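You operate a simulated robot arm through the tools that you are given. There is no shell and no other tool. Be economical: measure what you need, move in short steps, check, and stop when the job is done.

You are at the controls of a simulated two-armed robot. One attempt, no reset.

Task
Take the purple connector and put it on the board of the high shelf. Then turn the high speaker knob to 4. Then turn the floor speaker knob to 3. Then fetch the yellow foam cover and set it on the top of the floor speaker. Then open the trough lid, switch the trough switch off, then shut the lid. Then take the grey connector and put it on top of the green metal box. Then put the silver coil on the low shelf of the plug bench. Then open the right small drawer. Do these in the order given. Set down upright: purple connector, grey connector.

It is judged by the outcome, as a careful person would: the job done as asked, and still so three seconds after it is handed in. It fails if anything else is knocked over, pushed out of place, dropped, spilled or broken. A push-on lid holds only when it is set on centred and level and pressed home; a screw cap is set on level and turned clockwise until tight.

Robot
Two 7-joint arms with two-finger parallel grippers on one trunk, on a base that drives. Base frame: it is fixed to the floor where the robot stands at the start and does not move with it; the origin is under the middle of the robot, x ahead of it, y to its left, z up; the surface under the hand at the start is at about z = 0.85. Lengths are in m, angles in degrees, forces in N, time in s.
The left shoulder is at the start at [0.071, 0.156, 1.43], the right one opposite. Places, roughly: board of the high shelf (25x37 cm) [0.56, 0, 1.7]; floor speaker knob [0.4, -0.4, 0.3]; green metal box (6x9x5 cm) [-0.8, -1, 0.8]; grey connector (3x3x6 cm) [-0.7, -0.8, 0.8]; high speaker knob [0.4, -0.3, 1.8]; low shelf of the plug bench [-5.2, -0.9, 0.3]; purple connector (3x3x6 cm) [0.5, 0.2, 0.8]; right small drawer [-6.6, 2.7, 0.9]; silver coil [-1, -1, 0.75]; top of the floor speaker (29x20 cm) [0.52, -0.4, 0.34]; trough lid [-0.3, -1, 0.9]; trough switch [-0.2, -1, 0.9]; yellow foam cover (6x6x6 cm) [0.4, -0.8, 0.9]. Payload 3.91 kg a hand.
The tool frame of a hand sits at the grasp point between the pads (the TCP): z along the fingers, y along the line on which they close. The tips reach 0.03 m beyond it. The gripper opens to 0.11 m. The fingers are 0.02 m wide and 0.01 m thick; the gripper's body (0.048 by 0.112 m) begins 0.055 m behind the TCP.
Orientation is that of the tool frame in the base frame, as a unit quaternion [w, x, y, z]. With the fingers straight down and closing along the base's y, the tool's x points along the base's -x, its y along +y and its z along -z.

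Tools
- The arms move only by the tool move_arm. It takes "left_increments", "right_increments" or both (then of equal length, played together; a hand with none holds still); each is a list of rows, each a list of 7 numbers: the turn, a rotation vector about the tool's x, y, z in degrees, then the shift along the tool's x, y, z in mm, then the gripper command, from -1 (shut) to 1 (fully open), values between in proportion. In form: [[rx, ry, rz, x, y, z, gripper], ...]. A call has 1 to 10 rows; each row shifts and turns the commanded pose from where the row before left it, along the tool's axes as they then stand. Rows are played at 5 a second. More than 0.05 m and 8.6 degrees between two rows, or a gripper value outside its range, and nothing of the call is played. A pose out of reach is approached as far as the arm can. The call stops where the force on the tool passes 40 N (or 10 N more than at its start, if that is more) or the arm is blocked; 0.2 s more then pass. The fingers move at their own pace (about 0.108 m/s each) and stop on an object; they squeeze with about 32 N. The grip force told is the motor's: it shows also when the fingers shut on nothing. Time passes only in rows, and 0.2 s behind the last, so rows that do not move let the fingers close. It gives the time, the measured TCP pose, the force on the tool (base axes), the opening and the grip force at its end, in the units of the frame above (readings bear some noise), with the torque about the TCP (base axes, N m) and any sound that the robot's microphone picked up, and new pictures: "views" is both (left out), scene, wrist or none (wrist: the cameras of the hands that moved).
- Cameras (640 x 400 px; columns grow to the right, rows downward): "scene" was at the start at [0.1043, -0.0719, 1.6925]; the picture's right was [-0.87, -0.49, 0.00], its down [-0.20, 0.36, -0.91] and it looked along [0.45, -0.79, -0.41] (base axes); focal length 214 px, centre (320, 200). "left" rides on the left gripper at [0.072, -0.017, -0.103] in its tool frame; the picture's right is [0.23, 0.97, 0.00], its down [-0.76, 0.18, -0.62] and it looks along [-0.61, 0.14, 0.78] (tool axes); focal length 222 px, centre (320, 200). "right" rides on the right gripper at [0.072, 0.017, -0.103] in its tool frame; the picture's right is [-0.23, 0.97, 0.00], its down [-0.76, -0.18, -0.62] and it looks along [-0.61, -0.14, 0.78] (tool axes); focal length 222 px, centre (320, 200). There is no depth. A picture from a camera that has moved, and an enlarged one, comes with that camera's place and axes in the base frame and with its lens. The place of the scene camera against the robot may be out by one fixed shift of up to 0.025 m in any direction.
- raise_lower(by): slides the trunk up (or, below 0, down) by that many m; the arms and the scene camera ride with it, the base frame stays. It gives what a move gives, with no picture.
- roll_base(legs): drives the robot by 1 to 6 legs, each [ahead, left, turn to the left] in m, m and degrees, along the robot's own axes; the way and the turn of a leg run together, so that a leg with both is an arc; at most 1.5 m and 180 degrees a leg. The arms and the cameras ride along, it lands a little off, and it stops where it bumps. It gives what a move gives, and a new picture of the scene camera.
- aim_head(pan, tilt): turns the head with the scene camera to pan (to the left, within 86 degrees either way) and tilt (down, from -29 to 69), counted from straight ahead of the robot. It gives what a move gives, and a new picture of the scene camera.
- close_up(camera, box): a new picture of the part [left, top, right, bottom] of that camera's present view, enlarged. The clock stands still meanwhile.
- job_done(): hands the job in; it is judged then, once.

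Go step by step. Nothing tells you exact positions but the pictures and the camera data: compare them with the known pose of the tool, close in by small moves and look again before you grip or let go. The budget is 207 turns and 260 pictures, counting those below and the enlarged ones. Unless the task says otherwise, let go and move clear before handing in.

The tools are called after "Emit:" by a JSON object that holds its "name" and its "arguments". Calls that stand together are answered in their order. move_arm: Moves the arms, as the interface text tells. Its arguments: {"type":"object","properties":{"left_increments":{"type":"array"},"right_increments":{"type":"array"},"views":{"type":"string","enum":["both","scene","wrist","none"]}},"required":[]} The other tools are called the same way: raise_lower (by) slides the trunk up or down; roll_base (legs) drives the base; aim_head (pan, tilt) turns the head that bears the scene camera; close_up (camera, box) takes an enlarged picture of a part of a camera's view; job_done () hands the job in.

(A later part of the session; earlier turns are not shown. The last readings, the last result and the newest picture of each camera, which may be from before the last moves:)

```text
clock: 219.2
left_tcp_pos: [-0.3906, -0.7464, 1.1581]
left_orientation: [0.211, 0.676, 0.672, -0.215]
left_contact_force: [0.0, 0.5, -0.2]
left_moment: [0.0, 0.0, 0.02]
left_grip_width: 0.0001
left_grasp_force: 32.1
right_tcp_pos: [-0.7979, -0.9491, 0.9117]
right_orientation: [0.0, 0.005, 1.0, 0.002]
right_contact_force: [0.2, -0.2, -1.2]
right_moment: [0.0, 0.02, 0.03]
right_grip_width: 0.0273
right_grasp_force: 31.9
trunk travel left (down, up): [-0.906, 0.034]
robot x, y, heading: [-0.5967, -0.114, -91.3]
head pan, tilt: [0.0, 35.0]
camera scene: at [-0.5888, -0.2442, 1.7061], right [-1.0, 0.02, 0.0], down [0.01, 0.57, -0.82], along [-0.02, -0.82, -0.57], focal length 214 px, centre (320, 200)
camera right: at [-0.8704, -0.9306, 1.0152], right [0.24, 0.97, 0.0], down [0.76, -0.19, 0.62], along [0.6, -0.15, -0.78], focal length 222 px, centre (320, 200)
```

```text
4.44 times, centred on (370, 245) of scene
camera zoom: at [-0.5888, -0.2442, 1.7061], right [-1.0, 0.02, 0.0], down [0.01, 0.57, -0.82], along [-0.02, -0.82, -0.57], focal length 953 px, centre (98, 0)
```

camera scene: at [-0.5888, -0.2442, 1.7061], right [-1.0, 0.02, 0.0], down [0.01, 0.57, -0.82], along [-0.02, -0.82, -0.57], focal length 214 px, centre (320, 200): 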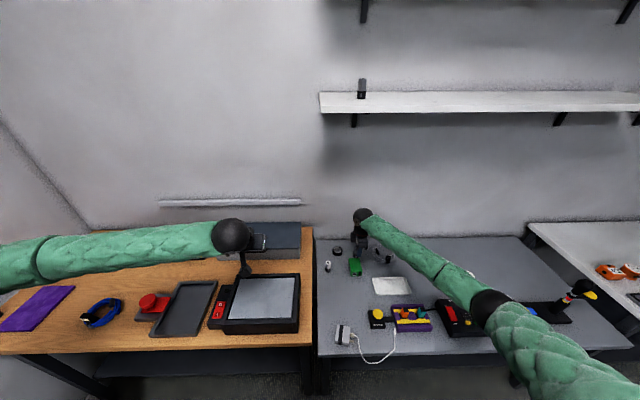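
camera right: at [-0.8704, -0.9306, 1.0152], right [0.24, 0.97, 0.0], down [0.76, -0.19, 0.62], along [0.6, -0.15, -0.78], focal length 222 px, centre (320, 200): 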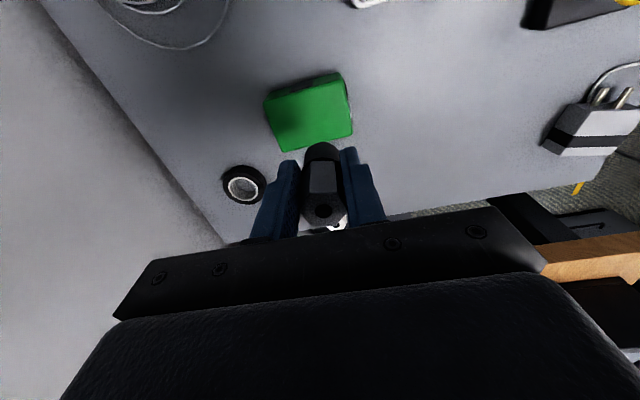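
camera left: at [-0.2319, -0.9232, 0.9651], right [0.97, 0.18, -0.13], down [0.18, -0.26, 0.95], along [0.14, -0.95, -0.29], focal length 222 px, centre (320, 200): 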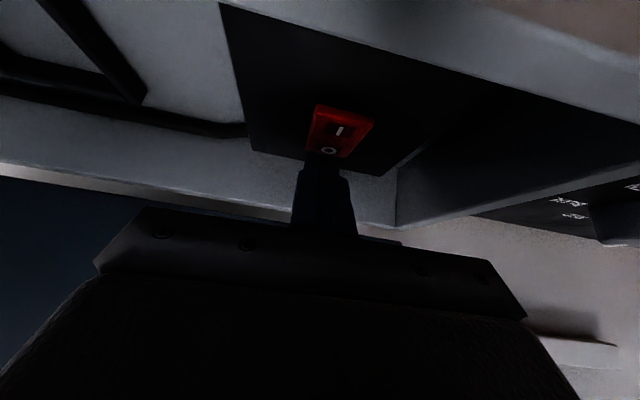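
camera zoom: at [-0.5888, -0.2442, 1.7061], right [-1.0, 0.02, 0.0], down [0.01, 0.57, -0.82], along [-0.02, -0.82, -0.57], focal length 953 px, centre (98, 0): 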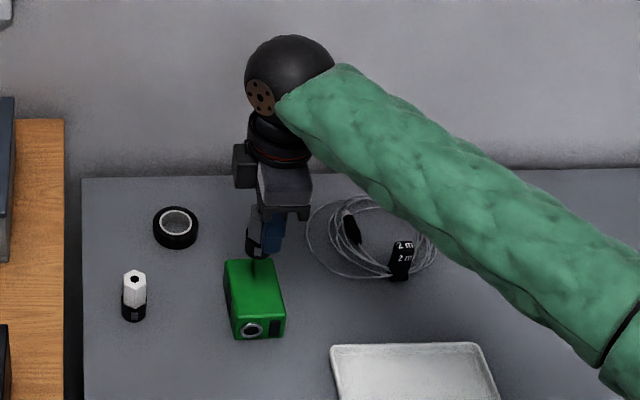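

Box top centre refined to (-0.806, -0.956). Adjusting and lowering.

Emit:
{"name": "move_arm", "arguments": {"right_increments": [[0, 0, 0, 8, -7, 30, -1], [0, 0, 0, 0, 0, 28, -1]], "views": "wrist"}}

Emit:
{"name": "close_up", "arguments": {"camera": "scene", "box": [335, 235, 385, 285]}}

```text
clock: 219.8
left_tcp_pos: [-0.3901, -0.7471, 1.1582]
left_orientation: [0.211, 0.676, 0.672, -0.215]
left_contact_force: [0.3, -0.9, -0.9]
left_moment: [-0.02, 0.02, -0.05]
left_grip_width: 0.0
left_grasp_force: 32.1
right_tcp_pos: [-0.807, -0.9538, 0.8543]
right_orientation: [-0.001, 0.005, 1.0, 0.0]
right_contact_force: [0.0, 0.0, 0.2]
right_moment: [-0.01, 0.04, -0.02]
right_grip_width: 0.0275
right_grasp_force: 32.1
trunk travel left (down, up): [-0.906, 0.034]
robot x, y, heading: [-0.5901, -0.115, -91.5]
head pan, tilt: [0.0, 35.0]
camera right: at [-0.8785, -0.9359, 0.9573], right [0.24, 0.97, 0.0], down [0.76, -0.18, 0.62], along [0.6, -0.15, -0.78], focal length 222 px, centre (320, 200)
```

right: 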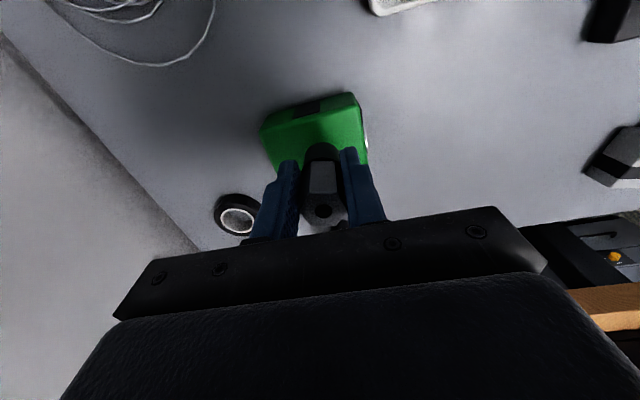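

```text
8.00 times, centred on (360, 260) of scene
camera zoom: at [-0.5887, -0.2435, 1.7062], right [-1.0, 0.02, 0.0], down [0.01, 0.57, -0.82], along [-0.02, -0.82, -0.57], focal length 1716 px, centre (0, -280)
```

zoom: 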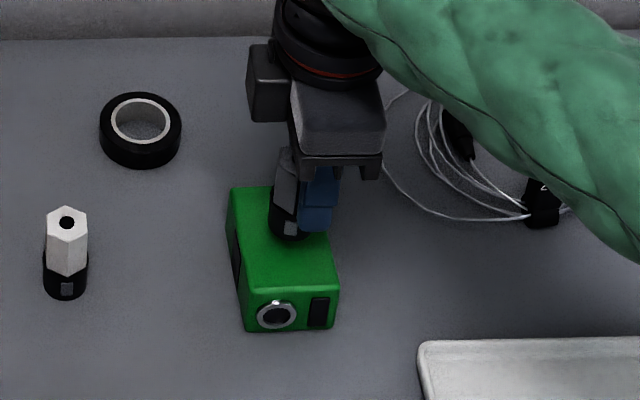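

Emit:
{"name": "move_arm", "arguments": {"right_increments": [[0, 0, 0, 0, -4, 5, -1], [0, 0, 0, 0, 0, 4, -1], [0, 0, 0, 0, 0, 2, -1], [0, 0, 0, 0, 0, 2, -1]], "views": "none"}}

Emit:
{"name": "close_up", "arguments": {"camera": "scene", "box": [335, 235, 385, 285]}}

```text
clock: 220.8
left_tcp_pos: [-0.3897, -0.747, 1.1576]
left_orientation: [0.211, 0.676, 0.672, -0.215]
left_contact_force: [-0.5, 0.9, 0.2]
left_moment: [0.02, -0.01, 0.03]
left_grip_width: 0.0
left_grasp_force: 31.9
right_tcp_pos: [-0.8079, -0.9568, 0.8384]
right_orientation: [-0.001, 0.005, 1.0, 0.0]
right_contact_force: [0.9, 0.5, -1.4]
right_moment: [0.02, 0.03, 0.0]
right_grip_width: 0.0274
right_grasp_force: 32.1
trunk travel left (down, up): [-0.906, 0.034]
robot x, y, heading: [-0.5924, -0.1133, -91.2]
head pan, tilt: [0.0, 35.0]
```

```text
8.00 times, centred on (360, 260) of scene
camera zoom: at [-0.5889, -0.2431, 1.7062], right [-1.0, 0.02, 0.0], down [0.01, 0.57, -0.82], along [-0.02, -0.82, -0.57], focal length 1716 px, centre (0, -280)
```

zoom: 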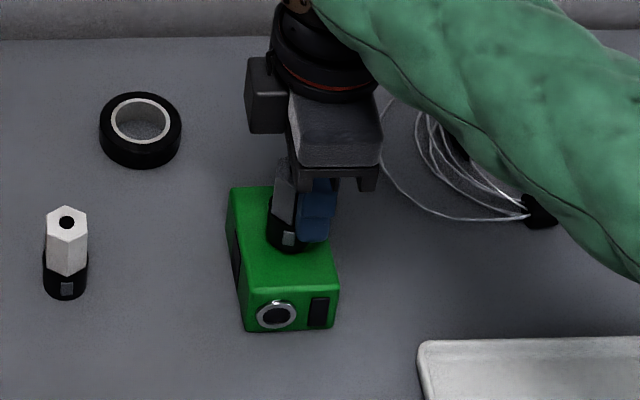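

Emit:
{"name": "move_arm", "arguments": {"right_increments": [[0, 0, 0, 0, 0, 1.5, -1], [0, 0, 0, 0, 0, 1.5, -1]], "views": "none"}}

Emit:
{"name": "move_arm", "arguments": {"right_increments": [[0, 0, 0, 0, 0, 1.5, -1]], "views": "none"}}

```text
clock: 221.4
left_tcp_pos: [-0.3911, -0.7459, 1.1574]
left_orientation: [0.213, 0.676, 0.672, -0.214]
left_contact_force: [0.3, 0.1, 0.4]
left_moment: [0.01, 0.01, -0.01]
left_grip_width: 0.0001
left_grasp_force: 32.4
right_tcp_pos: [-0.8087, -0.9571, 0.8367]
right_orientation: [-0.001, 0.005, 1.0, 0.0]
right_contact_force: [-0.3, 0.2, -0.5]
right_moment: [-0.03, 0.03, -0.03]
right_grip_width: 0.0275
right_grasp_force: 32.1
trunk travel left (down, up): [-0.906, 0.034]
robot x, y, heading: [-0.5917, -0.1143, -91.5]
head pan, tilt: [0.0, 35.0]
```

```text
clock: 221.8
left_tcp_pos: [-0.3904, -0.7466, 1.1581]
left_orientation: [0.213, 0.676, 0.672, -0.214]
left_contact_force: [-0.1, -1.0, 0.9]
left_moment: [0.01, 0.01, -0.02]
left_grip_width: 0.0
left_grasp_force: 32.3
right_tcp_pos: [-0.808, -0.9577, 0.8361]
right_orientation: [-0.001, 0.006, 1.0, -0.001]
right_contact_force: [-0.7, -0.1, -0.9]
right_moment: [-0.02, 0.02, -0.04]
right_grip_width: 0.0273
right_grasp_force: 31.7
trunk travel left (down, up): [-0.906, 0.034]
robot x, y, heading: [-0.5946, -0.1116, -91.3]
head pan, tilt: [0.0, 35.0]
```

Emit:
{"name": "move_arm", "arguments": {"right_increments": [[0, 0, 0, 0, 0, 1.5, -1], [0, 0, 0, 0, 0, 1.5, -1], [0, 0, 0, 0, 0, 1, -1]], "views": "none"}}

Emit:
{"name": "close_up", "arguments": {"camera": "right", "box": [230, 80, 400, 240]}}

```text
clock: 222.6
left_tcp_pos: [-0.3908, -0.7463, 1.1592]
left_orientation: [0.212, 0.676, 0.672, -0.216]
left_contact_force: [-0.2, 0.9, 0.4]
left_moment: [-0.03, 0.01, 0.0]
left_grip_width: 0.0002
left_grasp_force: 31.6
right_tcp_pos: [-0.8084, -0.9577, 0.833]
right_orientation: [0.0, 0.005, 1.0, -0.002]
right_contact_force: [-1.7, -3.0, 10.7]
right_moment: [-0.16, -0.02, -0.01]
right_grip_width: 0.0276
right_grasp_force: 32.0
trunk travel left (down, up): [-0.906, 0.034]
robot x, y, heading: [-0.5928, -0.1125, -91.4]
head pan, tilt: [0.0, 35.0]
```

```text
2.50 times, centred on (315, 160) of right
camera zoom: at [-0.8799, -0.9402, 0.9375], right [0.24, 0.97, 0.0], down [0.76, -0.18, 0.62], along [0.61, -0.15, -0.78], focal length 555 px, centre (332, 300)
```

zoom: 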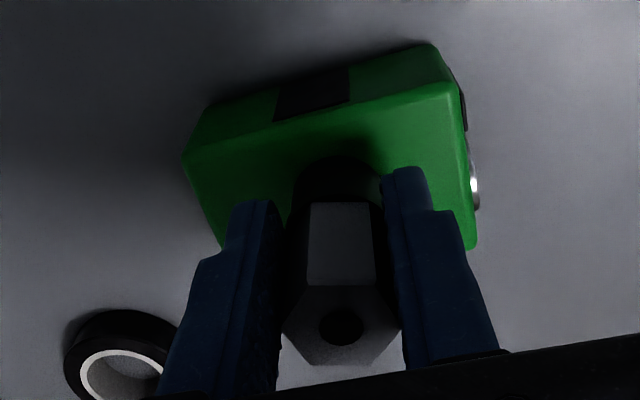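

Resting with 11 N. Releasing and lifting.

Emit:
{"name": "move_arm", "arguments": {"right_increments": [[0, 0, 0, 0, 0, 0, -0.3], [0, 0, 0, 0, 0, 0, 0], [0, 0, 0, 0, 0, 0, 0.1], [0, 0, 0, 0, 0, -10, 0.1], [0, 0, 0, 0, 0, -35, 0.1], [0, 0, 0, 0, 0, -45, 0.1], [0, 0, 0, 0, 0, -45, 0.1]], "views": "both"}}

Emit:
{"name": "close_up", "arguments": {"camera": "scene", "box": [320, 225, 460, 325]}}

```text
clock: 224.2
left_tcp_pos: [-0.3898, -0.7462, 1.1589]
left_orientation: [0.212, 0.676, 0.672, -0.216]
left_contact_force: [-0.7, 0.8, 0.1]
left_moment: [-0.02, -0.02, 0.0]
left_grip_width: 0.0002
left_grasp_force: 32.4
right_tcp_pos: [-0.8065, -0.9563, 0.9664]
right_orientation: [-0.001, 0.005, 1.0, 0.0]
right_contact_force: [-0.2, 0.1, -0.3]
right_moment: [-0.02, 0.02, 0.01]
right_grip_width: 0.0605
right_grasp_force: 0.0
trunk travel left (down, up): [-0.906, 0.034]
robot x, y, heading: [-0.5934, -0.1132, -91.1]
head pan, tilt: [0.0, 35.0]
camera scene: at [-0.5887, -0.2421, 1.7062], right [-1.0, 0.02, 0.0], down [0.01, 0.57, -0.82], along [-0.02, -0.82, -0.57], focal length 214 px, centre (320, 200)
camera right: at [-0.8782, -0.9397, 1.0696], right [0.24, 0.97, 0.0], down [0.76, -0.19, 0.62], along [0.6, -0.15, -0.78], focal length 222 px, centre (320, 200)
```

scene: 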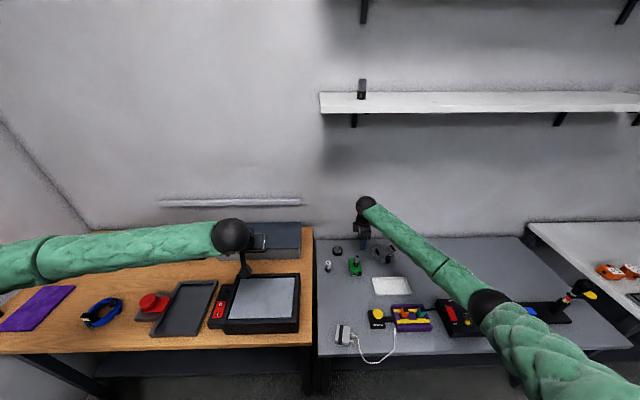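
right: 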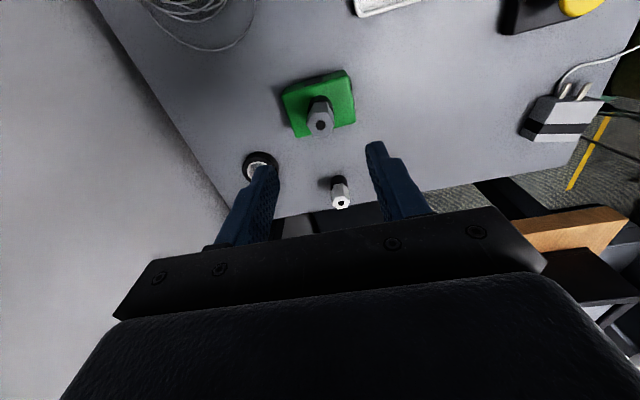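

```text
4.00 times, centred on (390, 275) of scene
camera zoom: at [-0.5887, -0.2421, 1.7062], right [-1.0, 0.02, 0.0], down [0.01, 0.57, -0.82], along [-0.02, -0.82, -0.57], focal length 858 px, centre (40, -100)
```

zoom: 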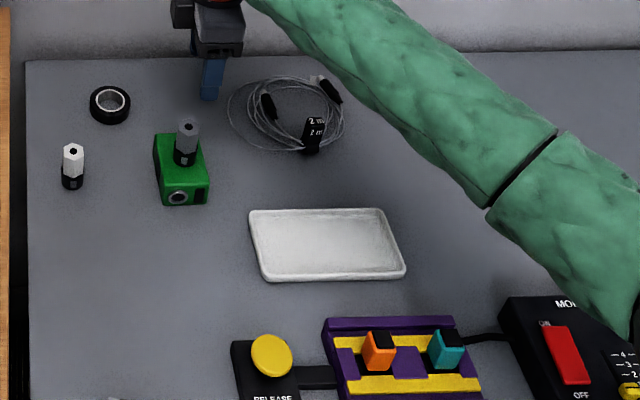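

The grey connector stands on the green box. Next the silver (clear cable) coil at about (-0.96, -1.05); sliding the base right for reach.

Emit:
{"name": "roll_base", "arguments": {"legs": [[0.03, -0.22, 0]]}}

Emit:
{"name": "move_arm", "arguments": {"right_increments": [[0, 0, 0, 0, 0, 0, 0.6]], "views": "wrist"}}

```text
clock: 225.9
left_tcp_pos: [-0.6107, -0.7719, 1.1581]
left_orientation: [0.213, 0.678, 0.67, -0.216]
left_contact_force: [-0.6, 0.8, 0.2]
left_moment: [0.02, -0.01, -0.01]
left_grip_width: 0.0
left_grasp_force: 32.4
right_tcp_pos: [-1.0291, -0.9819, 0.9649]
right_orientation: [0.0, 0.007, 1.0, 0.0]
right_contact_force: [-1.1, -0.6, 0.7]
right_moment: [-0.01, -0.04, 0.03]
right_grip_width: 0.0602
right_grasp_force: 0.1
trunk travel left (down, up): [-0.906, 0.034]
robot x, y, heading: [-0.8121, -0.1404, -91.7]
head pan, tilt: [0.0, 35.0]
camera scene: at [-0.807, -0.2679, 1.7063], right [-1.0, 0.03, 0.0], down [0.02, 0.57, -0.82], along [-0.02, -0.82, -0.57], focal length 214 px, centre (320, 200)
```

scene: 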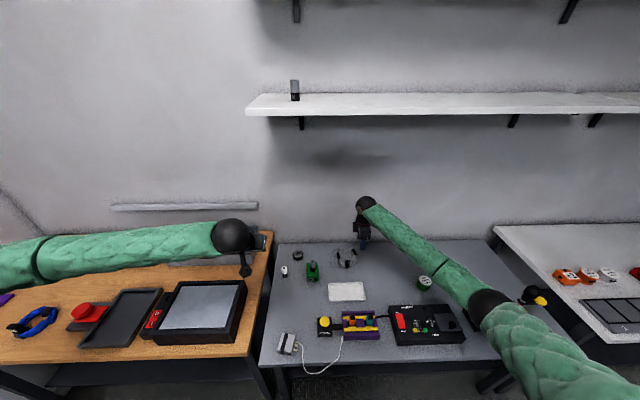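

```text
clock: 226.3
left_tcp_pos: [-0.6098, -0.7718, 1.1576]
left_orientation: [0.212, 0.678, 0.671, -0.216]
left_contact_force: [0.3, -0.9, -0.3]
left_moment: [-0.01, 0.02, -0.01]
left_grip_width: 0.0
left_grasp_force: 32.1
right_tcp_pos: [-1.0262, -0.9819, 0.967]
right_orientation: [-0.001, 0.007, 1.0, 0.0]
right_contact_force: [0.9, 0.0, -0.2]
right_moment: [-0.01, 0.01, -0.01]
right_grip_width: 0.0878
right_grasp_force: 0.0
trunk travel left (down, up): [-0.906, 0.034]
robot x, y, heading: [-0.8153, -0.138, -91.5]
head pan, tilt: [0.0, 35.0]
camera right: at [-1.0976, -0.964, 1.0699], right [0.24, 0.97, 0.0], down [0.76, -0.19, 0.62], along [0.6, -0.15, -0.78], focal length 222 px, centre (320, 200)
```

right: 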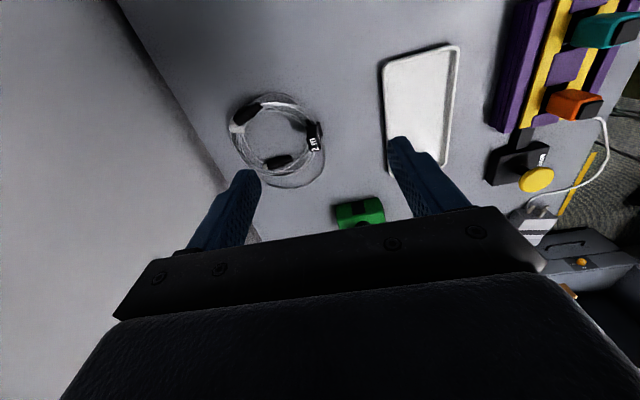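

Emit:
{"name": "close_up", "arguments": {"camera": "right", "box": [215, 75, 355, 205]}}

Emit:
{"name": "close_up", "arguments": {"camera": "scene", "box": [300, 230, 400, 290]}}

```text
3.08 times, centred on (285, 140) of right
camera zoom: at [-1.0976, -0.964, 1.0699], right [0.24, 0.97, 0.0], down [0.76, -0.19, 0.62], along [0.6, -0.15, -0.78], focal length 684 px, centre (428, 385)
```

zoom: 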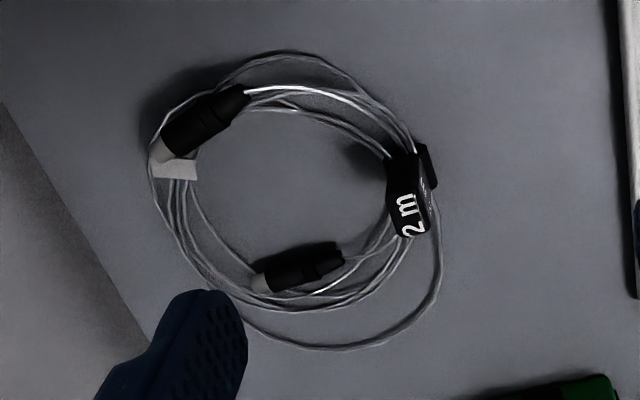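

```text
6.40 times, centred on (350, 260) of scene
camera zoom: at [-0.8045, -0.2676, 1.7063], right [-1.0, 0.03, 0.0], down [0.02, 0.57, -0.82], along [-0.02, -0.82, -0.57], focal length 1373 px, centre (128, -184)
```

zoom: 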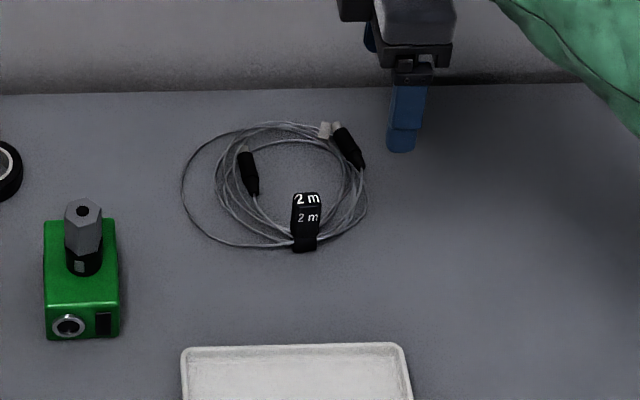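

The coil has an upright strap tag ("2 m") at about (-0.973, -1.003); I'll grip that with the bundle.

Emit:
{"name": "move_arm", "arguments": {"right_increments": [[0, 0, 0, -27, -11, 20, 0.2], [0, 0, 0, -26, -11, 30, 0.2], [0, 0, 0, 0, 0, 45, 0.2]], "views": "wrist"}}

Emit:
{"name": "close_up", "arguments": {"camera": "right", "box": [220, 60, 420, 240]}}

```text
clock: 227.1
left_tcp_pos: [-0.6112, -0.7728, 1.1577]
left_orientation: [0.211, 0.678, 0.67, -0.215]
left_contact_force: [-0.9, -0.4, -1.4]
left_moment: [0.0, -0.03, -0.01]
left_grip_width: 0.0
left_grasp_force: 31.9
right_tcp_pos: [-0.9772, -1.0085, 0.869]
right_orientation: [0.0, 0.009, 1.0, 0.0]
right_contact_force: [-0.2, 0.3, -0.1]
right_moment: [0.03, -0.04, 0.02]
right_grip_width: 0.066
right_grasp_force: 0.1
trunk travel left (down, up): [-0.906, 0.034]
robot x, y, heading: [-0.812, -0.1365, -91.6]
head pan, tilt: [0.0, 35.0]
camera right: at [-1.0478, -0.9895, 0.9716], right [0.24, 0.97, 0.0], down [0.76, -0.19, 0.62], along [0.6, -0.15, -0.78], focal length 222 px, centre (320, 200)
```

right: 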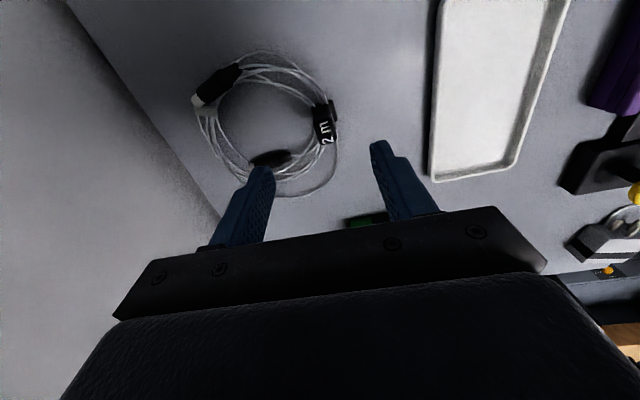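

```text
2.22 times, centred on (320, 150) of right
camera zoom: at [-1.0478, -0.9895, 0.9716], right [0.24, 0.97, 0.0], down [0.76, -0.19, 0.62], along [0.6, -0.15, -0.78], focal length 494 px, centre (320, 311)
```

zoom: 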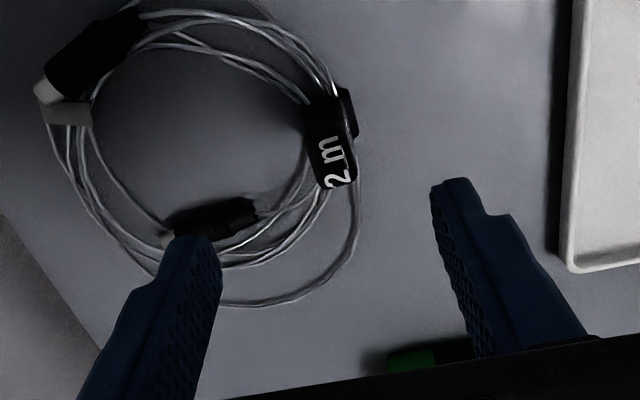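

Emit:
{"name": "move_arm", "arguments": {"right_increments": [[0, 0, 0, -2, 5, 40, 0.2], [0, 0, 0, 0, 0, 30, 0.2], [0, 0, 0, 0, 0, 10, 0.2]], "views": "wrist"}}

```text
clock: 227.9
left_tcp_pos: [-0.6106, -0.772, 1.1583]
left_orientation: [0.213, 0.678, 0.67, -0.216]
left_contact_force: [-0.8, -0.2, 0.3]
left_moment: [-0.01, 0.01, 0.03]
left_grip_width: 0.0
left_grasp_force: 31.2
right_tcp_pos: [-0.9737, -0.9989, 0.7903]
right_orientation: [0.0, 0.008, 1.0, 0.0]
right_contact_force: [0.0, -0.5, -0.2]
right_moment: [0.0, 0.05, 0.04]
right_grip_width: 0.066
right_grasp_force: 0.0
trunk travel left (down, up): [-0.906, 0.034]
robot x, y, heading: [-0.811, -0.1381, -91.8]
head pan, tilt: [0.0, 35.0]
camera right: at [-1.0458, -0.9817, 0.8938], right [0.24, 0.97, 0.0], down [0.76, -0.19, 0.62], along [0.6, -0.15, -0.78], focal length 222 px, centre (320, 200)
```

right: 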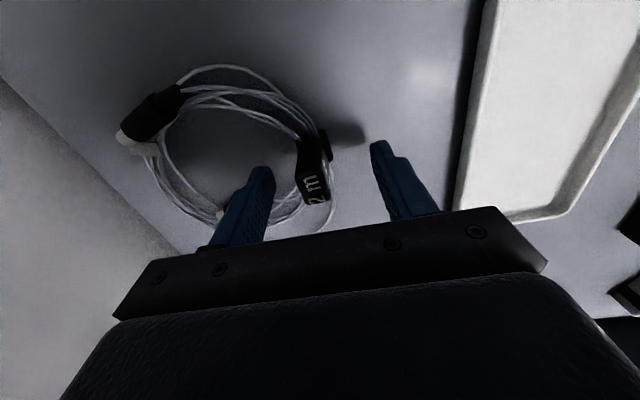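

Emit:
{"name": "move_arm", "arguments": {"right_increments": [[0, 0, 0, 0, -5, 6, 0.2], [0, 0, 0, 0, 0, 0, -0.4], [0, 0, 0, 0, 0, 0, -1], [0, 0, 0, 0, 0, 0, -1], [0, 0, 0, 0, 0, 0, -1]], "views": "wrist"}}

```text
clock: 229.1
left_tcp_pos: [-0.6109, -0.7726, 1.1589]
left_orientation: [0.212, 0.678, 0.671, -0.215]
left_contact_force: [0.5, -0.3, 0.6]
left_moment: [0.0, 0.04, -0.02]
left_grip_width: 0.0
left_grasp_force: 31.9
right_tcp_pos: [-0.9737, -1.0043, 0.7852]
right_orientation: [0.0, 0.007, 1.0, -0.001]
right_contact_force: [2.8, -0.4, 5.8]
right_moment: [-0.8, 0.06, 0.3]
right_grip_width: 0.0212
right_grasp_force: 31.9
trunk travel left (down, up): [-0.906, 0.034]
robot x, y, heading: [-0.8144, -0.1377, -91.7]
head pan, tilt: [0.0, 35.0]
camera right: at [-1.0453, -0.9858, 0.8886], right [0.24, 0.97, 0.0], down [0.76, -0.19, 0.62], along [0.6, -0.15, -0.78], focal length 222 px, centre (320, 200)
```

right: 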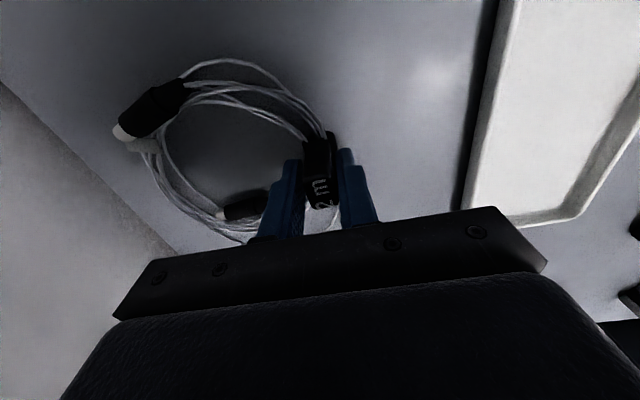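

Tag gripped (21 mm). Lifting.

Emit:
{"name": "move_arm", "arguments": {"right_increments": [[0, 0, 0, 0, 0, -30, -1], [0, 0, 0, 0, 0, -40, -1], [0, 0, 0, 0, 0, -45, -1], [0, 0, 0, 0, 0, -45, -1], [0, 0, 0, 0, 20, -45, -1], [0, 0, 0, 0, 30, -35, -1]], "views": "both"}}

```text
clock: 230.5
left_tcp_pos: [-0.6104, -0.7722, 1.1581]
left_orientation: [0.212, 0.678, 0.67, -0.215]
left_contact_force: [0.2, -0.3, 0.3]
left_moment: [-0.01, -0.06, 0.02]
left_grip_width: 0.0
left_grasp_force: 31.7
right_tcp_pos: [-0.9727, -0.9522, 1.0254]
right_orientation: [-0.001, 0.006, 1.0, 0.0]
right_contact_force: [-0.4, 0.1, -2.3]
right_moment: [0.04, -0.01, 0.0]
right_grip_width: 0.0194
right_grasp_force: 31.9
trunk travel left (down, up): [-0.906, 0.034]
robot x, y, heading: [-0.8206, -0.1391, -92.0]
head pan, tilt: [0.0, 35.0]
camera scene: at [-0.8073, -0.2669, 1.7063], right [-1.0, 0.03, 0.0], down [0.02, 0.57, -0.82], along [-0.02, -0.82, -0.57], focal length 214 px, centre (320, 200)
camera right: at [-1.0448, -0.9348, 1.1287], right [0.24, 0.97, 0.0], down [0.76, -0.19, 0.62], along [0.6, -0.15, -0.78], focal length 222 px, centre (320, 200)
```

scene: 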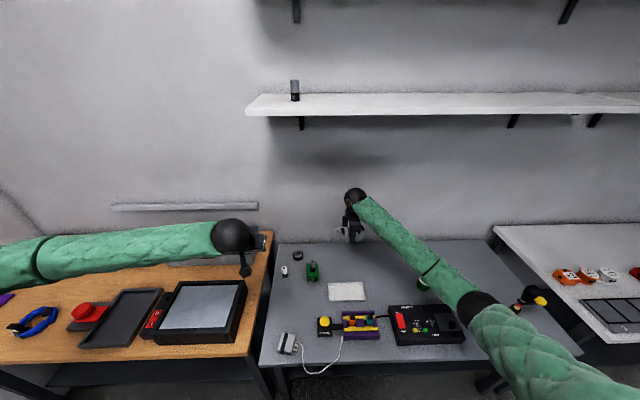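
right: 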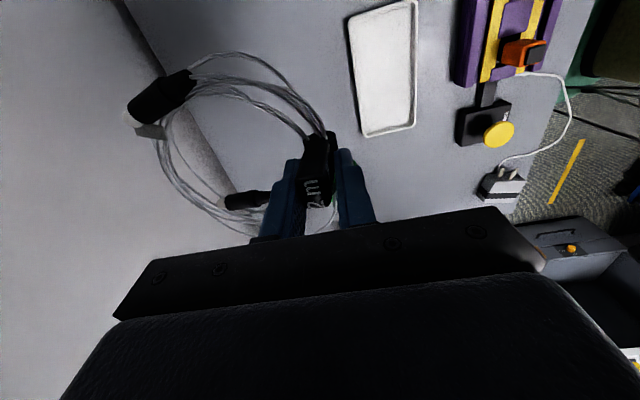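

The coil is held. Retracting both arms for travel, then turning toward the plug bench.

Emit:
{"name": "move_arm", "arguments": {"right_increments": [[0, 0, 0, 0, 45, -10, -1], [0, 0, 0, 0, 45, -10, -1], [0, 0, 0, 0, 45, -10, -1], [0, 0, 0, 0, 45, -10, -1], [0, 0, 0, 0, 45, -10, -1], [0, 0, 0, 0, 45, -10, -1]], "left_increments": [[0, 0, 0, 33, 0, -24, -1], [0, 0, 0, 33, 0, -24, -1], [0, 0, 0, 33, 0, -24, -1], [0, 0, 0, 33, 0, -24, -1], [0, 0, 0, 33, 0, -24, -1], [0, 0, 0, 33, 0, -24, -1]], "views": "none"}}

Emit:
{"name": "roll_base", "arguments": {"legs": [[0, 0, -88]]}}

```text
clock: 231.9
left_tcp_pos: [-0.6264, -0.6579, 1.0973]
left_orientation: [0.212, 0.678, 0.67, -0.215]
left_contact_force: [-0.7, 0.5, 0.0]
left_moment: [0.02, 0.0, -0.03]
left_grip_width: 0.0002
left_grasp_force: 31.8
left hand out of reach, approached as far as the arm can: row 3, 4, 5, 6
right_tcp_pos: [-0.9689, -0.6838, 1.0837]
right_orientation: [0.001, 0.007, 1.0, 0.0]
right_contact_force: [-0.8, -0.3, -0.2]
right_moment: [0.06, -0.01, -0.03]
right_grip_width: 0.0196
right_grasp_force: 32.6
trunk travel left (down, up): [-0.906, 0.034]
robot x, y, heading: [-0.813, -0.1417, -91.6]
head pan, tilt: [0.0, 35.0]
```

```text
clock: 236.0
left_tcp_pos: [-1.3239, -0.3414, 1.096]
left_orientation: [0.003, 0.953, 0.012, -0.302]
left_contact_force: [-0.3, -0.4, -0.1]
left_moment: [-0.01, -0.01, 0.01]
left_grip_width: 0.0
left_grasp_force: 32.0
right_tcp_pos: [-1.364, 0.0001, 1.0829]
right_orientation: [0.0, 0.699, 0.715, 0.001]
right_contact_force: [0.3, -0.8, -1.0]
right_moment: [-0.03, -0.06, 0.03]
right_grip_width: 0.0193
right_grasp_force: 31.9
trunk travel left (down, up): [-0.906, 0.034]
robot x, y, heading: [-0.8082, -0.1415, -179.7]
head pan, tilt: [0.0, 35.0]
camera scene: at [-0.9418, -0.1301, 1.7063], right [-0.01, 1.0, 0.0], down [0.57, 0.0, -0.82], along [-0.82, -0.01, -0.57], focal length 214 px, centre (320, 200)
```

scene: 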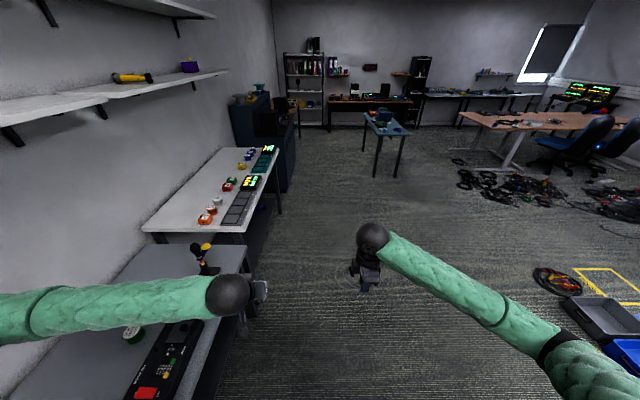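

Emit:
{"name": "close_up", "arguments": {"camera": "scene", "box": [220, 30, 440, 190]}}

```text
2.50 times, centred on (330, 110) of scene
camera zoom: at [-0.9418, -0.1301, 1.7063], right [-0.01, 1.0, 0.0], down [0.57, 0.0, -0.82], along [-0.82, -0.01, -0.57], focal length 536 px, centre (295, 425)
```

zoom: 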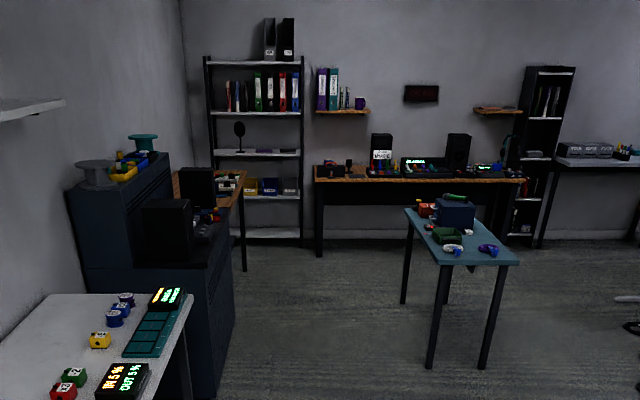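

The plug bench is the wooden table beyond the dark cabinet, around (-5.2, -0.9). Driving along the free corridor and turning to face it.

Emit:
{"name": "roll_base", "arguments": {"legs": [[1.45, -0.04, 0], [1.45, -0.04, 0], [1.4, 0, 0], [0, 0, 90]]}}

```text
clock: 260.5
left_tcp_pos: [-4.9304, -0.5348, 1.0962]
left_orientation: [0.211, 0.681, 0.667, -0.217]
left_contact_force: [0.0, 0.2, -0.3]
left_moment: [0.05, 0.02, -0.01]
left_grip_width: 0.0001
left_grasp_force: 31.9
right_tcp_pos: [-5.2727, -0.5585, 1.0825]
right_orientation: [0.0, 0.012, 1.0, 0.0]
right_contact_force: [0.7, 0.3, -1.7]
right_moment: [0.09, -0.05, -0.04]
right_grip_width: 0.0181
right_grasp_force: 31.9
trunk travel left (down, up): [-0.906, 0.034]
robot x, y, heading: [-5.108, -0.0106, -92.4]
head pan, tilt: [0.0, 35.0]
camera scene: at [-5.1073, -0.1431, 1.7063], right [-1.0, 0.04, 0.0], down [0.02, 0.57, -0.82], along [-0.03, -0.82, -0.57], focal length 214 px, centre (320, 200)
```

scene: 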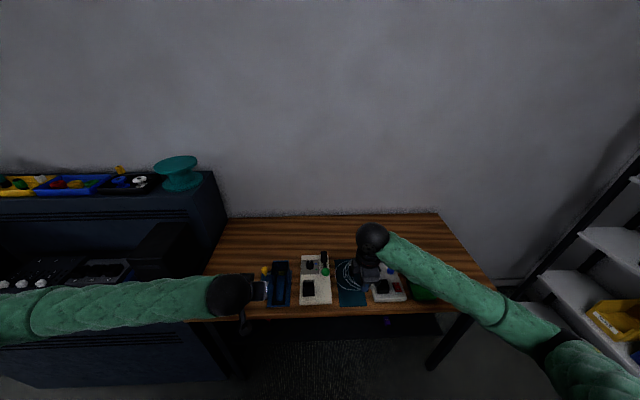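

At the plug bench; its front edge is at y≈-0.60. Backing off 0.3 m, then lowering the trunk to see the low shelf.

Emit:
{"name": "roll_base", "arguments": {"legs": [[-0.3, 0, 0]]}}

Emit:
{"name": "raise_lower", "arguments": {"by": -0.4}}

Emit:
{"name": "aim_head", "arguments": {"pan": 0, "tilt": 35}}

```text
clock: 262.5
left_tcp_pos: [-4.9191, -0.2262, 1.0973]
left_orientation: [0.21, 0.681, 0.667, -0.216]
left_contact_force: [-1.0, 0.4, 0.6]
left_moment: [0.01, 0.0, -0.02]
left_grip_width: 0.0003
left_grasp_force: 32.1
right_tcp_pos: [-5.2609, -0.2518, 1.0822]
right_orientation: [0.0, 0.012, 1.0, 0.0]
right_contact_force: [0.6, 0.3, -1.7]
right_moment: [0.08, 0.0, 0.01]
right_grip_width: 0.0175
right_grasp_force: 32.0
trunk travel left (down, up): [-0.906, 0.034]
robot x, y, heading: [-5.0993, 0.298, -92.2]
head pan, tilt: [0.0, 35.0]
camera scene: at [-5.0953, 0.1644, 1.7062], right [-1.0, 0.04, 0.0], down [0.02, 0.57, -0.82], along [-0.03, -0.82, -0.57], focal length 214 px, centre (320, 200)
```

scene: 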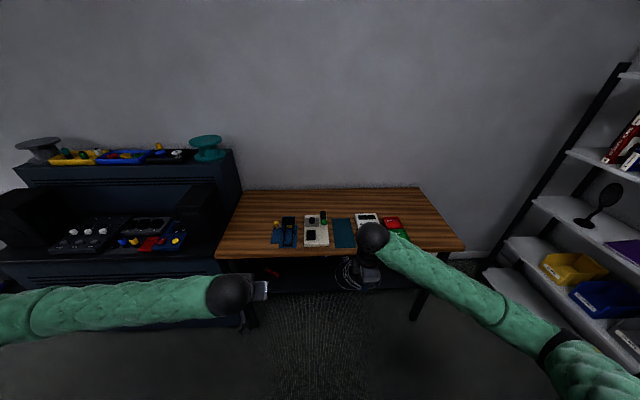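

```text
clock: 266.4
left_tcp_pos: [-4.9194, -0.2274, 0.6966]
left_orientation: [0.21, 0.682, 0.667, -0.217]
left_contact_force: [-0.9, 0.5, 0.3]
left_moment: [0.03, 0.04, 0.02]
left_grip_width: 0.0001
left_grasp_force: 32.2
right_tcp_pos: [-5.2602, -0.2506, 0.6822]
right_orientation: [0.0, 0.012, 1.0, 0.0]
right_contact_force: [0.3, 0.5, -1.6]
right_moment: [0.07, -0.01, 0.0]
right_grip_width: 0.0176
right_grasp_force: 32.2
trunk travel left (down, up): [-0.506, 0.434]
robot x, y, heading: [-5.097, 0.2985, -92.3]
head pan, tilt: [0.0, 35.0]
```

```text
clock: 267.0
left_tcp_pos: [-4.9199, -0.2259, 0.6968]
left_orientation: [0.212, 0.681, 0.667, -0.216]
left_contact_force: [0.4, -0.2, 0.3]
left_moment: [0.0, 0.02, -0.03]
left_grip_width: 0.0
left_grasp_force: 31.7
right_tcp_pos: [-5.2592, -0.2507, 0.6815]
right_orientation: [-0.001, 0.012, 1.0, 0.0]
right_contact_force: [-0.5, 0.1, -1.5]
right_moment: [0.07, 0.0, 0.03]
right_grip_width: 0.0171
right_grasp_force: 32.1
trunk travel left (down, up): [-0.506, 0.434]
robot x, y, heading: [-5.099, 0.2961, -92.4]
head pan, tilt: [0.0, 35.0]
camera scene: at [-5.0953, 0.1648, 1.3063], right [-1.0, 0.04, 0.0], down [0.02, 0.57, -0.82], along [-0.03, -0.82, -0.57], focal length 214 px, centre (320, 200)
```

scene: 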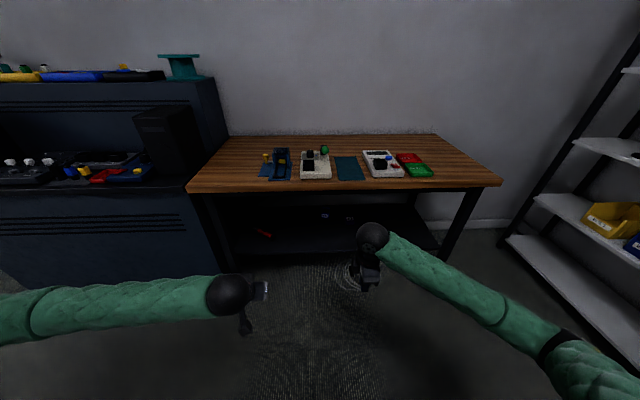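

The low black shelf spans roughly y −0.70…−1.14 with free space on its right side. Lowering further and driving in with the hand below the tabletop.

Emit:
{"name": "raise_lower", "arguments": {"by": -0.28}}

Emit:
{"name": "roll_base", "arguments": {"legs": [[0.28, -0.1, 0]]}}

```text
clock: 269.8
left_tcp_pos: [-4.9194, -0.2258, 0.4163]
left_orientation: [0.21, 0.682, 0.666, -0.216]
left_contact_force: [0.8, 0.4, 0.1]
left_moment: [-0.01, -0.01, 0.03]
left_grip_width: 0.0
left_grasp_force: 32.5
right_tcp_pos: [-5.2608, -0.2516, 0.4023]
right_orientation: [0.0, 0.012, 1.0, 0.0]
right_contact_force: [0.1, 0.3, -0.8]
right_moment: [0.06, -0.01, -0.03]
right_grip_width: 0.0157
right_grasp_force: 32.1
trunk travel left (down, up): [-0.226, 0.714]
robot x, y, heading: [-5.1006, 0.2949, -92.3]
head pan, tilt: [0.0, 35.0]
```

```text
clock: 271.9
left_tcp_pos: [-5.0315, -0.5092, 0.417]
left_orientation: [0.21, 0.683, 0.665, -0.217]
left_contact_force: [0.1, -0.2, -0.6]
left_moment: [0.0, -0.01, -0.01]
left_grip_width: 0.0
left_grasp_force: 32.2
right_tcp_pos: [-5.3723, -0.5328, 0.4024]
right_orientation: [0.0, 0.015, 1.0, 0.001]
right_contact_force: [-0.7, 0.2, -1.8]
right_moment: [0.11, -0.02, 0.05]
right_grip_width: 0.0158
right_grasp_force: 32.2
trunk travel left (down, up): [-0.226, 0.714]
robot x, y, heading: [-5.2051, 0.0122, -92.5]
head pan, tilt: [0.0, 35.0]
camera scene: at [-5.2054, -0.1172, 1.0263], right [-1.0, 0.04, 0.0], down [0.03, 0.57, -0.82], along [-0.04, -0.82, -0.57], focal length 214 px, centre (320, 200)
```

scene: 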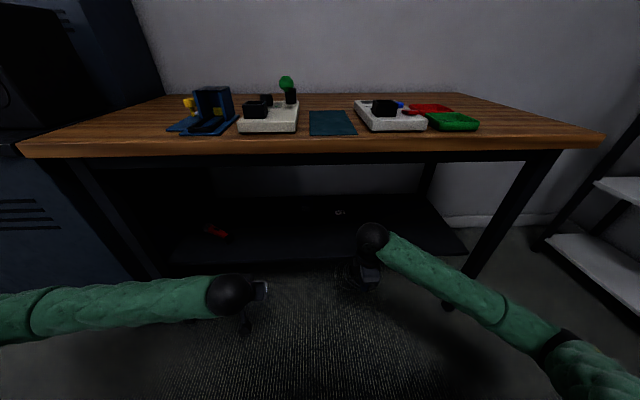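

Emit:
{"name": "move_arm", "arguments": {"right_increments": [[0, 0, 0, 0, -43, 0, -1], [0, 0, 0, 0, -43, 0, -1], [0, 0, 0, 0, -43, 0, -1], [0, 0, 0, 0, -43, 0, -1], [0, 0, 0, 0, -43, 0, -1]], "views": "both"}}

```text
clock: 273.1
left_tcp_pos: [-5.0313, -0.5085, 0.4157]
left_orientation: [0.21, 0.683, 0.664, -0.217]
left_contact_force: [0.2, 0.0, -0.2]
left_moment: [0.03, -0.03, 0.03]
left_grip_width: 0.0
left_grasp_force: 31.6
right_tcp_pos: [-5.3823, -0.7475, 0.4014]
right_orientation: [-0.001, 0.015, 1.0, 0.001]
right_contact_force: [0.2, 0.0, -1.0]
right_moment: [0.07, -0.04, 0.01]
right_grip_width: 0.0156
right_grasp_force: 31.8
trunk travel left (down, up): [-0.226, 0.714]
robot x, y, heading: [-5.2076, 0.0127, -92.7]
head pan, tilt: [0.0, 35.0]
camera scene: at [-5.2057, -0.1173, 1.0262], right [-1.0, 0.05, 0.0], down [0.03, 0.57, -0.82], along [-0.04, -0.82, -0.57], focal length 214 px, centre (320, 200)
camera right: at [-5.4524, -0.7277, 0.5054], right [0.26, 0.97, 0.0], down [0.76, -0.2, 0.62], along [0.6, -0.16, -0.78], focal length 222 px, centre (320, 200)
```

scene: 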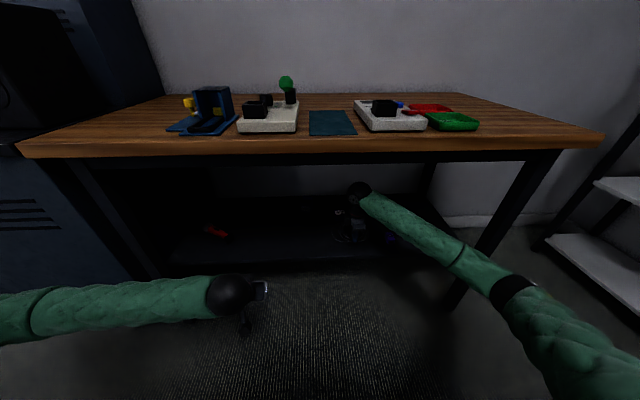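
right: 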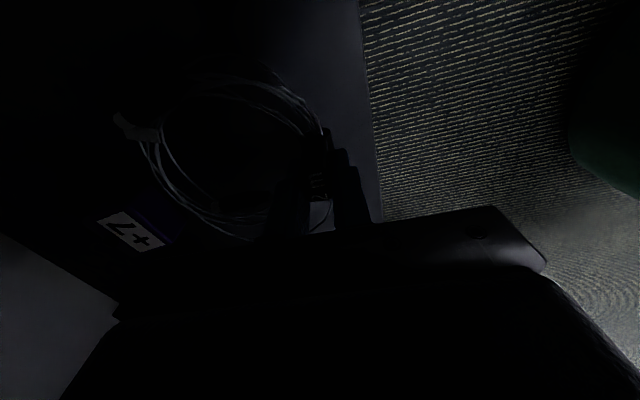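

Emit:
{"name": "close_up", "arguments": {"camera": "scene", "box": [280, 180, 460, 280]}}

```text
3.56 times, centred on (370, 230) of scene
camera zoom: at [-5.2057, -0.1173, 1.0262], right [-1.0, 0.05, 0.0], down [0.03, 0.57, -0.82], along [-0.04, -0.82, -0.57], focal length 763 px, centre (142, 93)
```

zoom: 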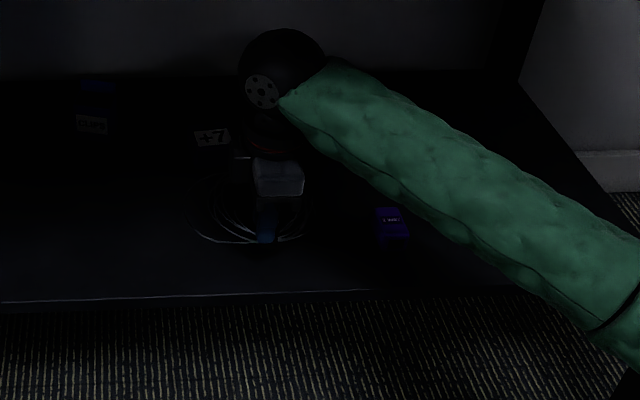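

The spot is free (nearest items ≥8 cm away). Lowering the coil gently to the shelf.

Emit:
{"name": "move_arm", "arguments": {"right_increments": [[0, 0, 0, 0, 0, 20, -1], [0, 0, 0, 0, 0, 20, -1], [0, 0, 0, 0, 0, 8, -1], [0, 0, 0, 0, 0, 4, -1]], "views": "none"}}

Emit:
{"name": "move_arm", "arguments": {"right_increments": [[0, 0, 0, 0, 0, 4, -1], [0, 0, 0, 0, 0, 4, -1], [0, 0, 0, 0, 0, 4, -1]], "views": "none"}}

```text
clock: 273.7
left_tcp_pos: [-5.0319, -0.5091, 0.4173]
left_orientation: [0.21, 0.684, 0.664, -0.218]
left_contact_force: [0.3, -0.1, 0.1]
left_moment: [-0.01, -0.01, 0.03]
left_grip_width: 0.0001
left_grasp_force: 32.5
right_tcp_pos: [-5.3785, -0.7482, 0.3713]
right_orientation: [0.002, 0.015, 1.0, -0.005]
right_contact_force: [0.5, 3.5, 18.8]
right_moment: [0.19, 0.3, 0.04]
right_grip_width: 0.0155
right_grasp_force: 31.7
trunk travel left (down, up): [-0.226, 0.714]
robot x, y, heading: [-5.2068, 0.0101, -92.6]
head pan, tilt: [0.0, 35.0]
stopped in row 3 (right hand): the force on the tool passed its limit at 46 N (the readings are from after the stop); the commanded pose is now the measured one
```

```text
clock: 274.1
left_tcp_pos: [-5.0308, -0.5088, 0.4173]
left_orientation: [0.209, 0.684, 0.664, -0.218]
left_contact_force: [-0.4, -0.2, -0.2]
left_moment: [0.01, 0.01, 0.03]
left_grip_width: 0.0
left_grasp_force: 32.1
right_tcp_pos: [-5.3787, -0.7495, 0.3697]
right_orientation: [0.001, 0.015, 1.0, -0.007]
right_contact_force: [-0.2, 2.8, 18.9]
right_moment: [0.16, 0.41, 0.01]
right_grip_width: 0.0157
right_grasp_force: 32.0
trunk travel left (down, up): [-0.226, 0.714]
robot x, y, heading: [-5.2074, 0.0141, -92.7]
head pan, tilt: [0.0, 35.0]
stopped in row 1 (right hand): the force on the tool passed its limit at 44 N (the readings are from after the stop); the commanded pose is now the measured one
```

Contact at 19 N already. Checking before letting go.

Emit:
{"name": "close_up", "arguments": {"camera": "right", "box": [90, 40, 410, 260]}}

Emit:
{"name": "close_up", "arguments": {"camera": "scene", "box": [300, 180, 400, 270]}}

```text
1.82 times, centred on (250, 150) of right
camera zoom: at [-5.4499, -0.7285, 0.4734], right [0.26, 0.97, -0.01], down [0.75, -0.19, 0.63], along [0.6, -0.17, -0.78], focal length 404 px, centre (447, 291)
```

zoom: 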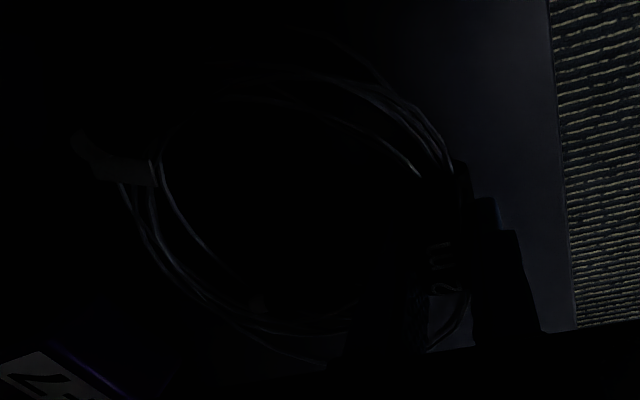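

```text
4.44 times, centred on (350, 225) of scene
camera zoom: at [-5.2053, -0.1161, 1.0264], right [-1.0, 0.05, 0.0], down [0.03, 0.57, -0.82], along [-0.04, -0.82, -0.57], focal length 953 px, centre (187, 89)
```

zoom: 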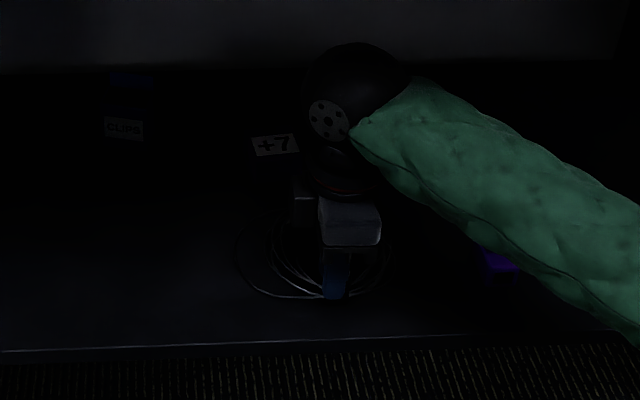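

The coil is resting on the shelf (z≈0.335). Opening and lifting out slightly, then withdrawing.

Emit:
{"name": "move_arm", "arguments": {"right_increments": [[0, 0, 0, 0, 0, -1, -0.5], [0, 0, 0, 0, 0, 0, 0], [0, 0, 0, 0, 0, 0, 0.2], [0, 0, 0, 0, 0, -15, 0.2], [0, 0, 0, 0, 0, -30, 0.2], [0, 0, 0, 0, 0, -30, 0.2]], "views": "wrist"}}

```text
clock: 275.5
left_tcp_pos: [-5.0312, -0.5093, 0.4177]
left_orientation: [0.208, 0.684, 0.664, -0.217]
left_contact_force: [1.0, 0.4, 0.0]
left_moment: [-0.01, 0.0, 0.01]
left_grip_width: 0.0
left_grasp_force: 31.7
right_tcp_pos: [-5.378, -0.7473, 0.4441]
right_orientation: [0.002, 0.015, 1.0, -0.004]
right_contact_force: [-0.4, 0.5, 0.5]
right_moment: [0.0, 0.01, 0.01]
right_grip_width: 0.0659
right_grasp_force: 0.0
trunk travel left (down, up): [-0.226, 0.714]
robot x, y, heading: [-5.2067, 0.0142, -92.6]
head pan, tilt: [0.0, 35.0]
camera right: at [-5.4494, -0.7278, 0.5471], right [0.26, 0.97, -0.01], down [0.75, -0.19, 0.63], along [0.6, -0.17, -0.78], focal length 222 px, centre (320, 200)
```

right: 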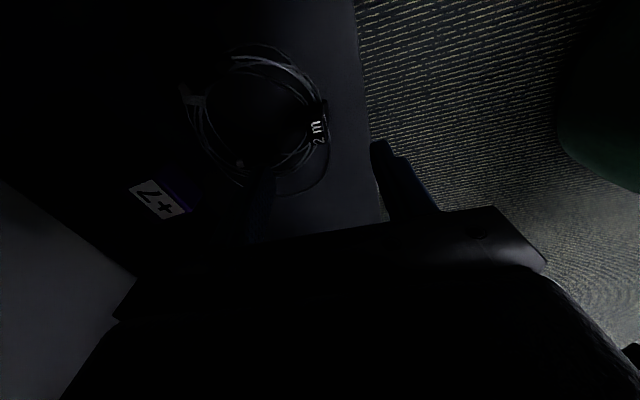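

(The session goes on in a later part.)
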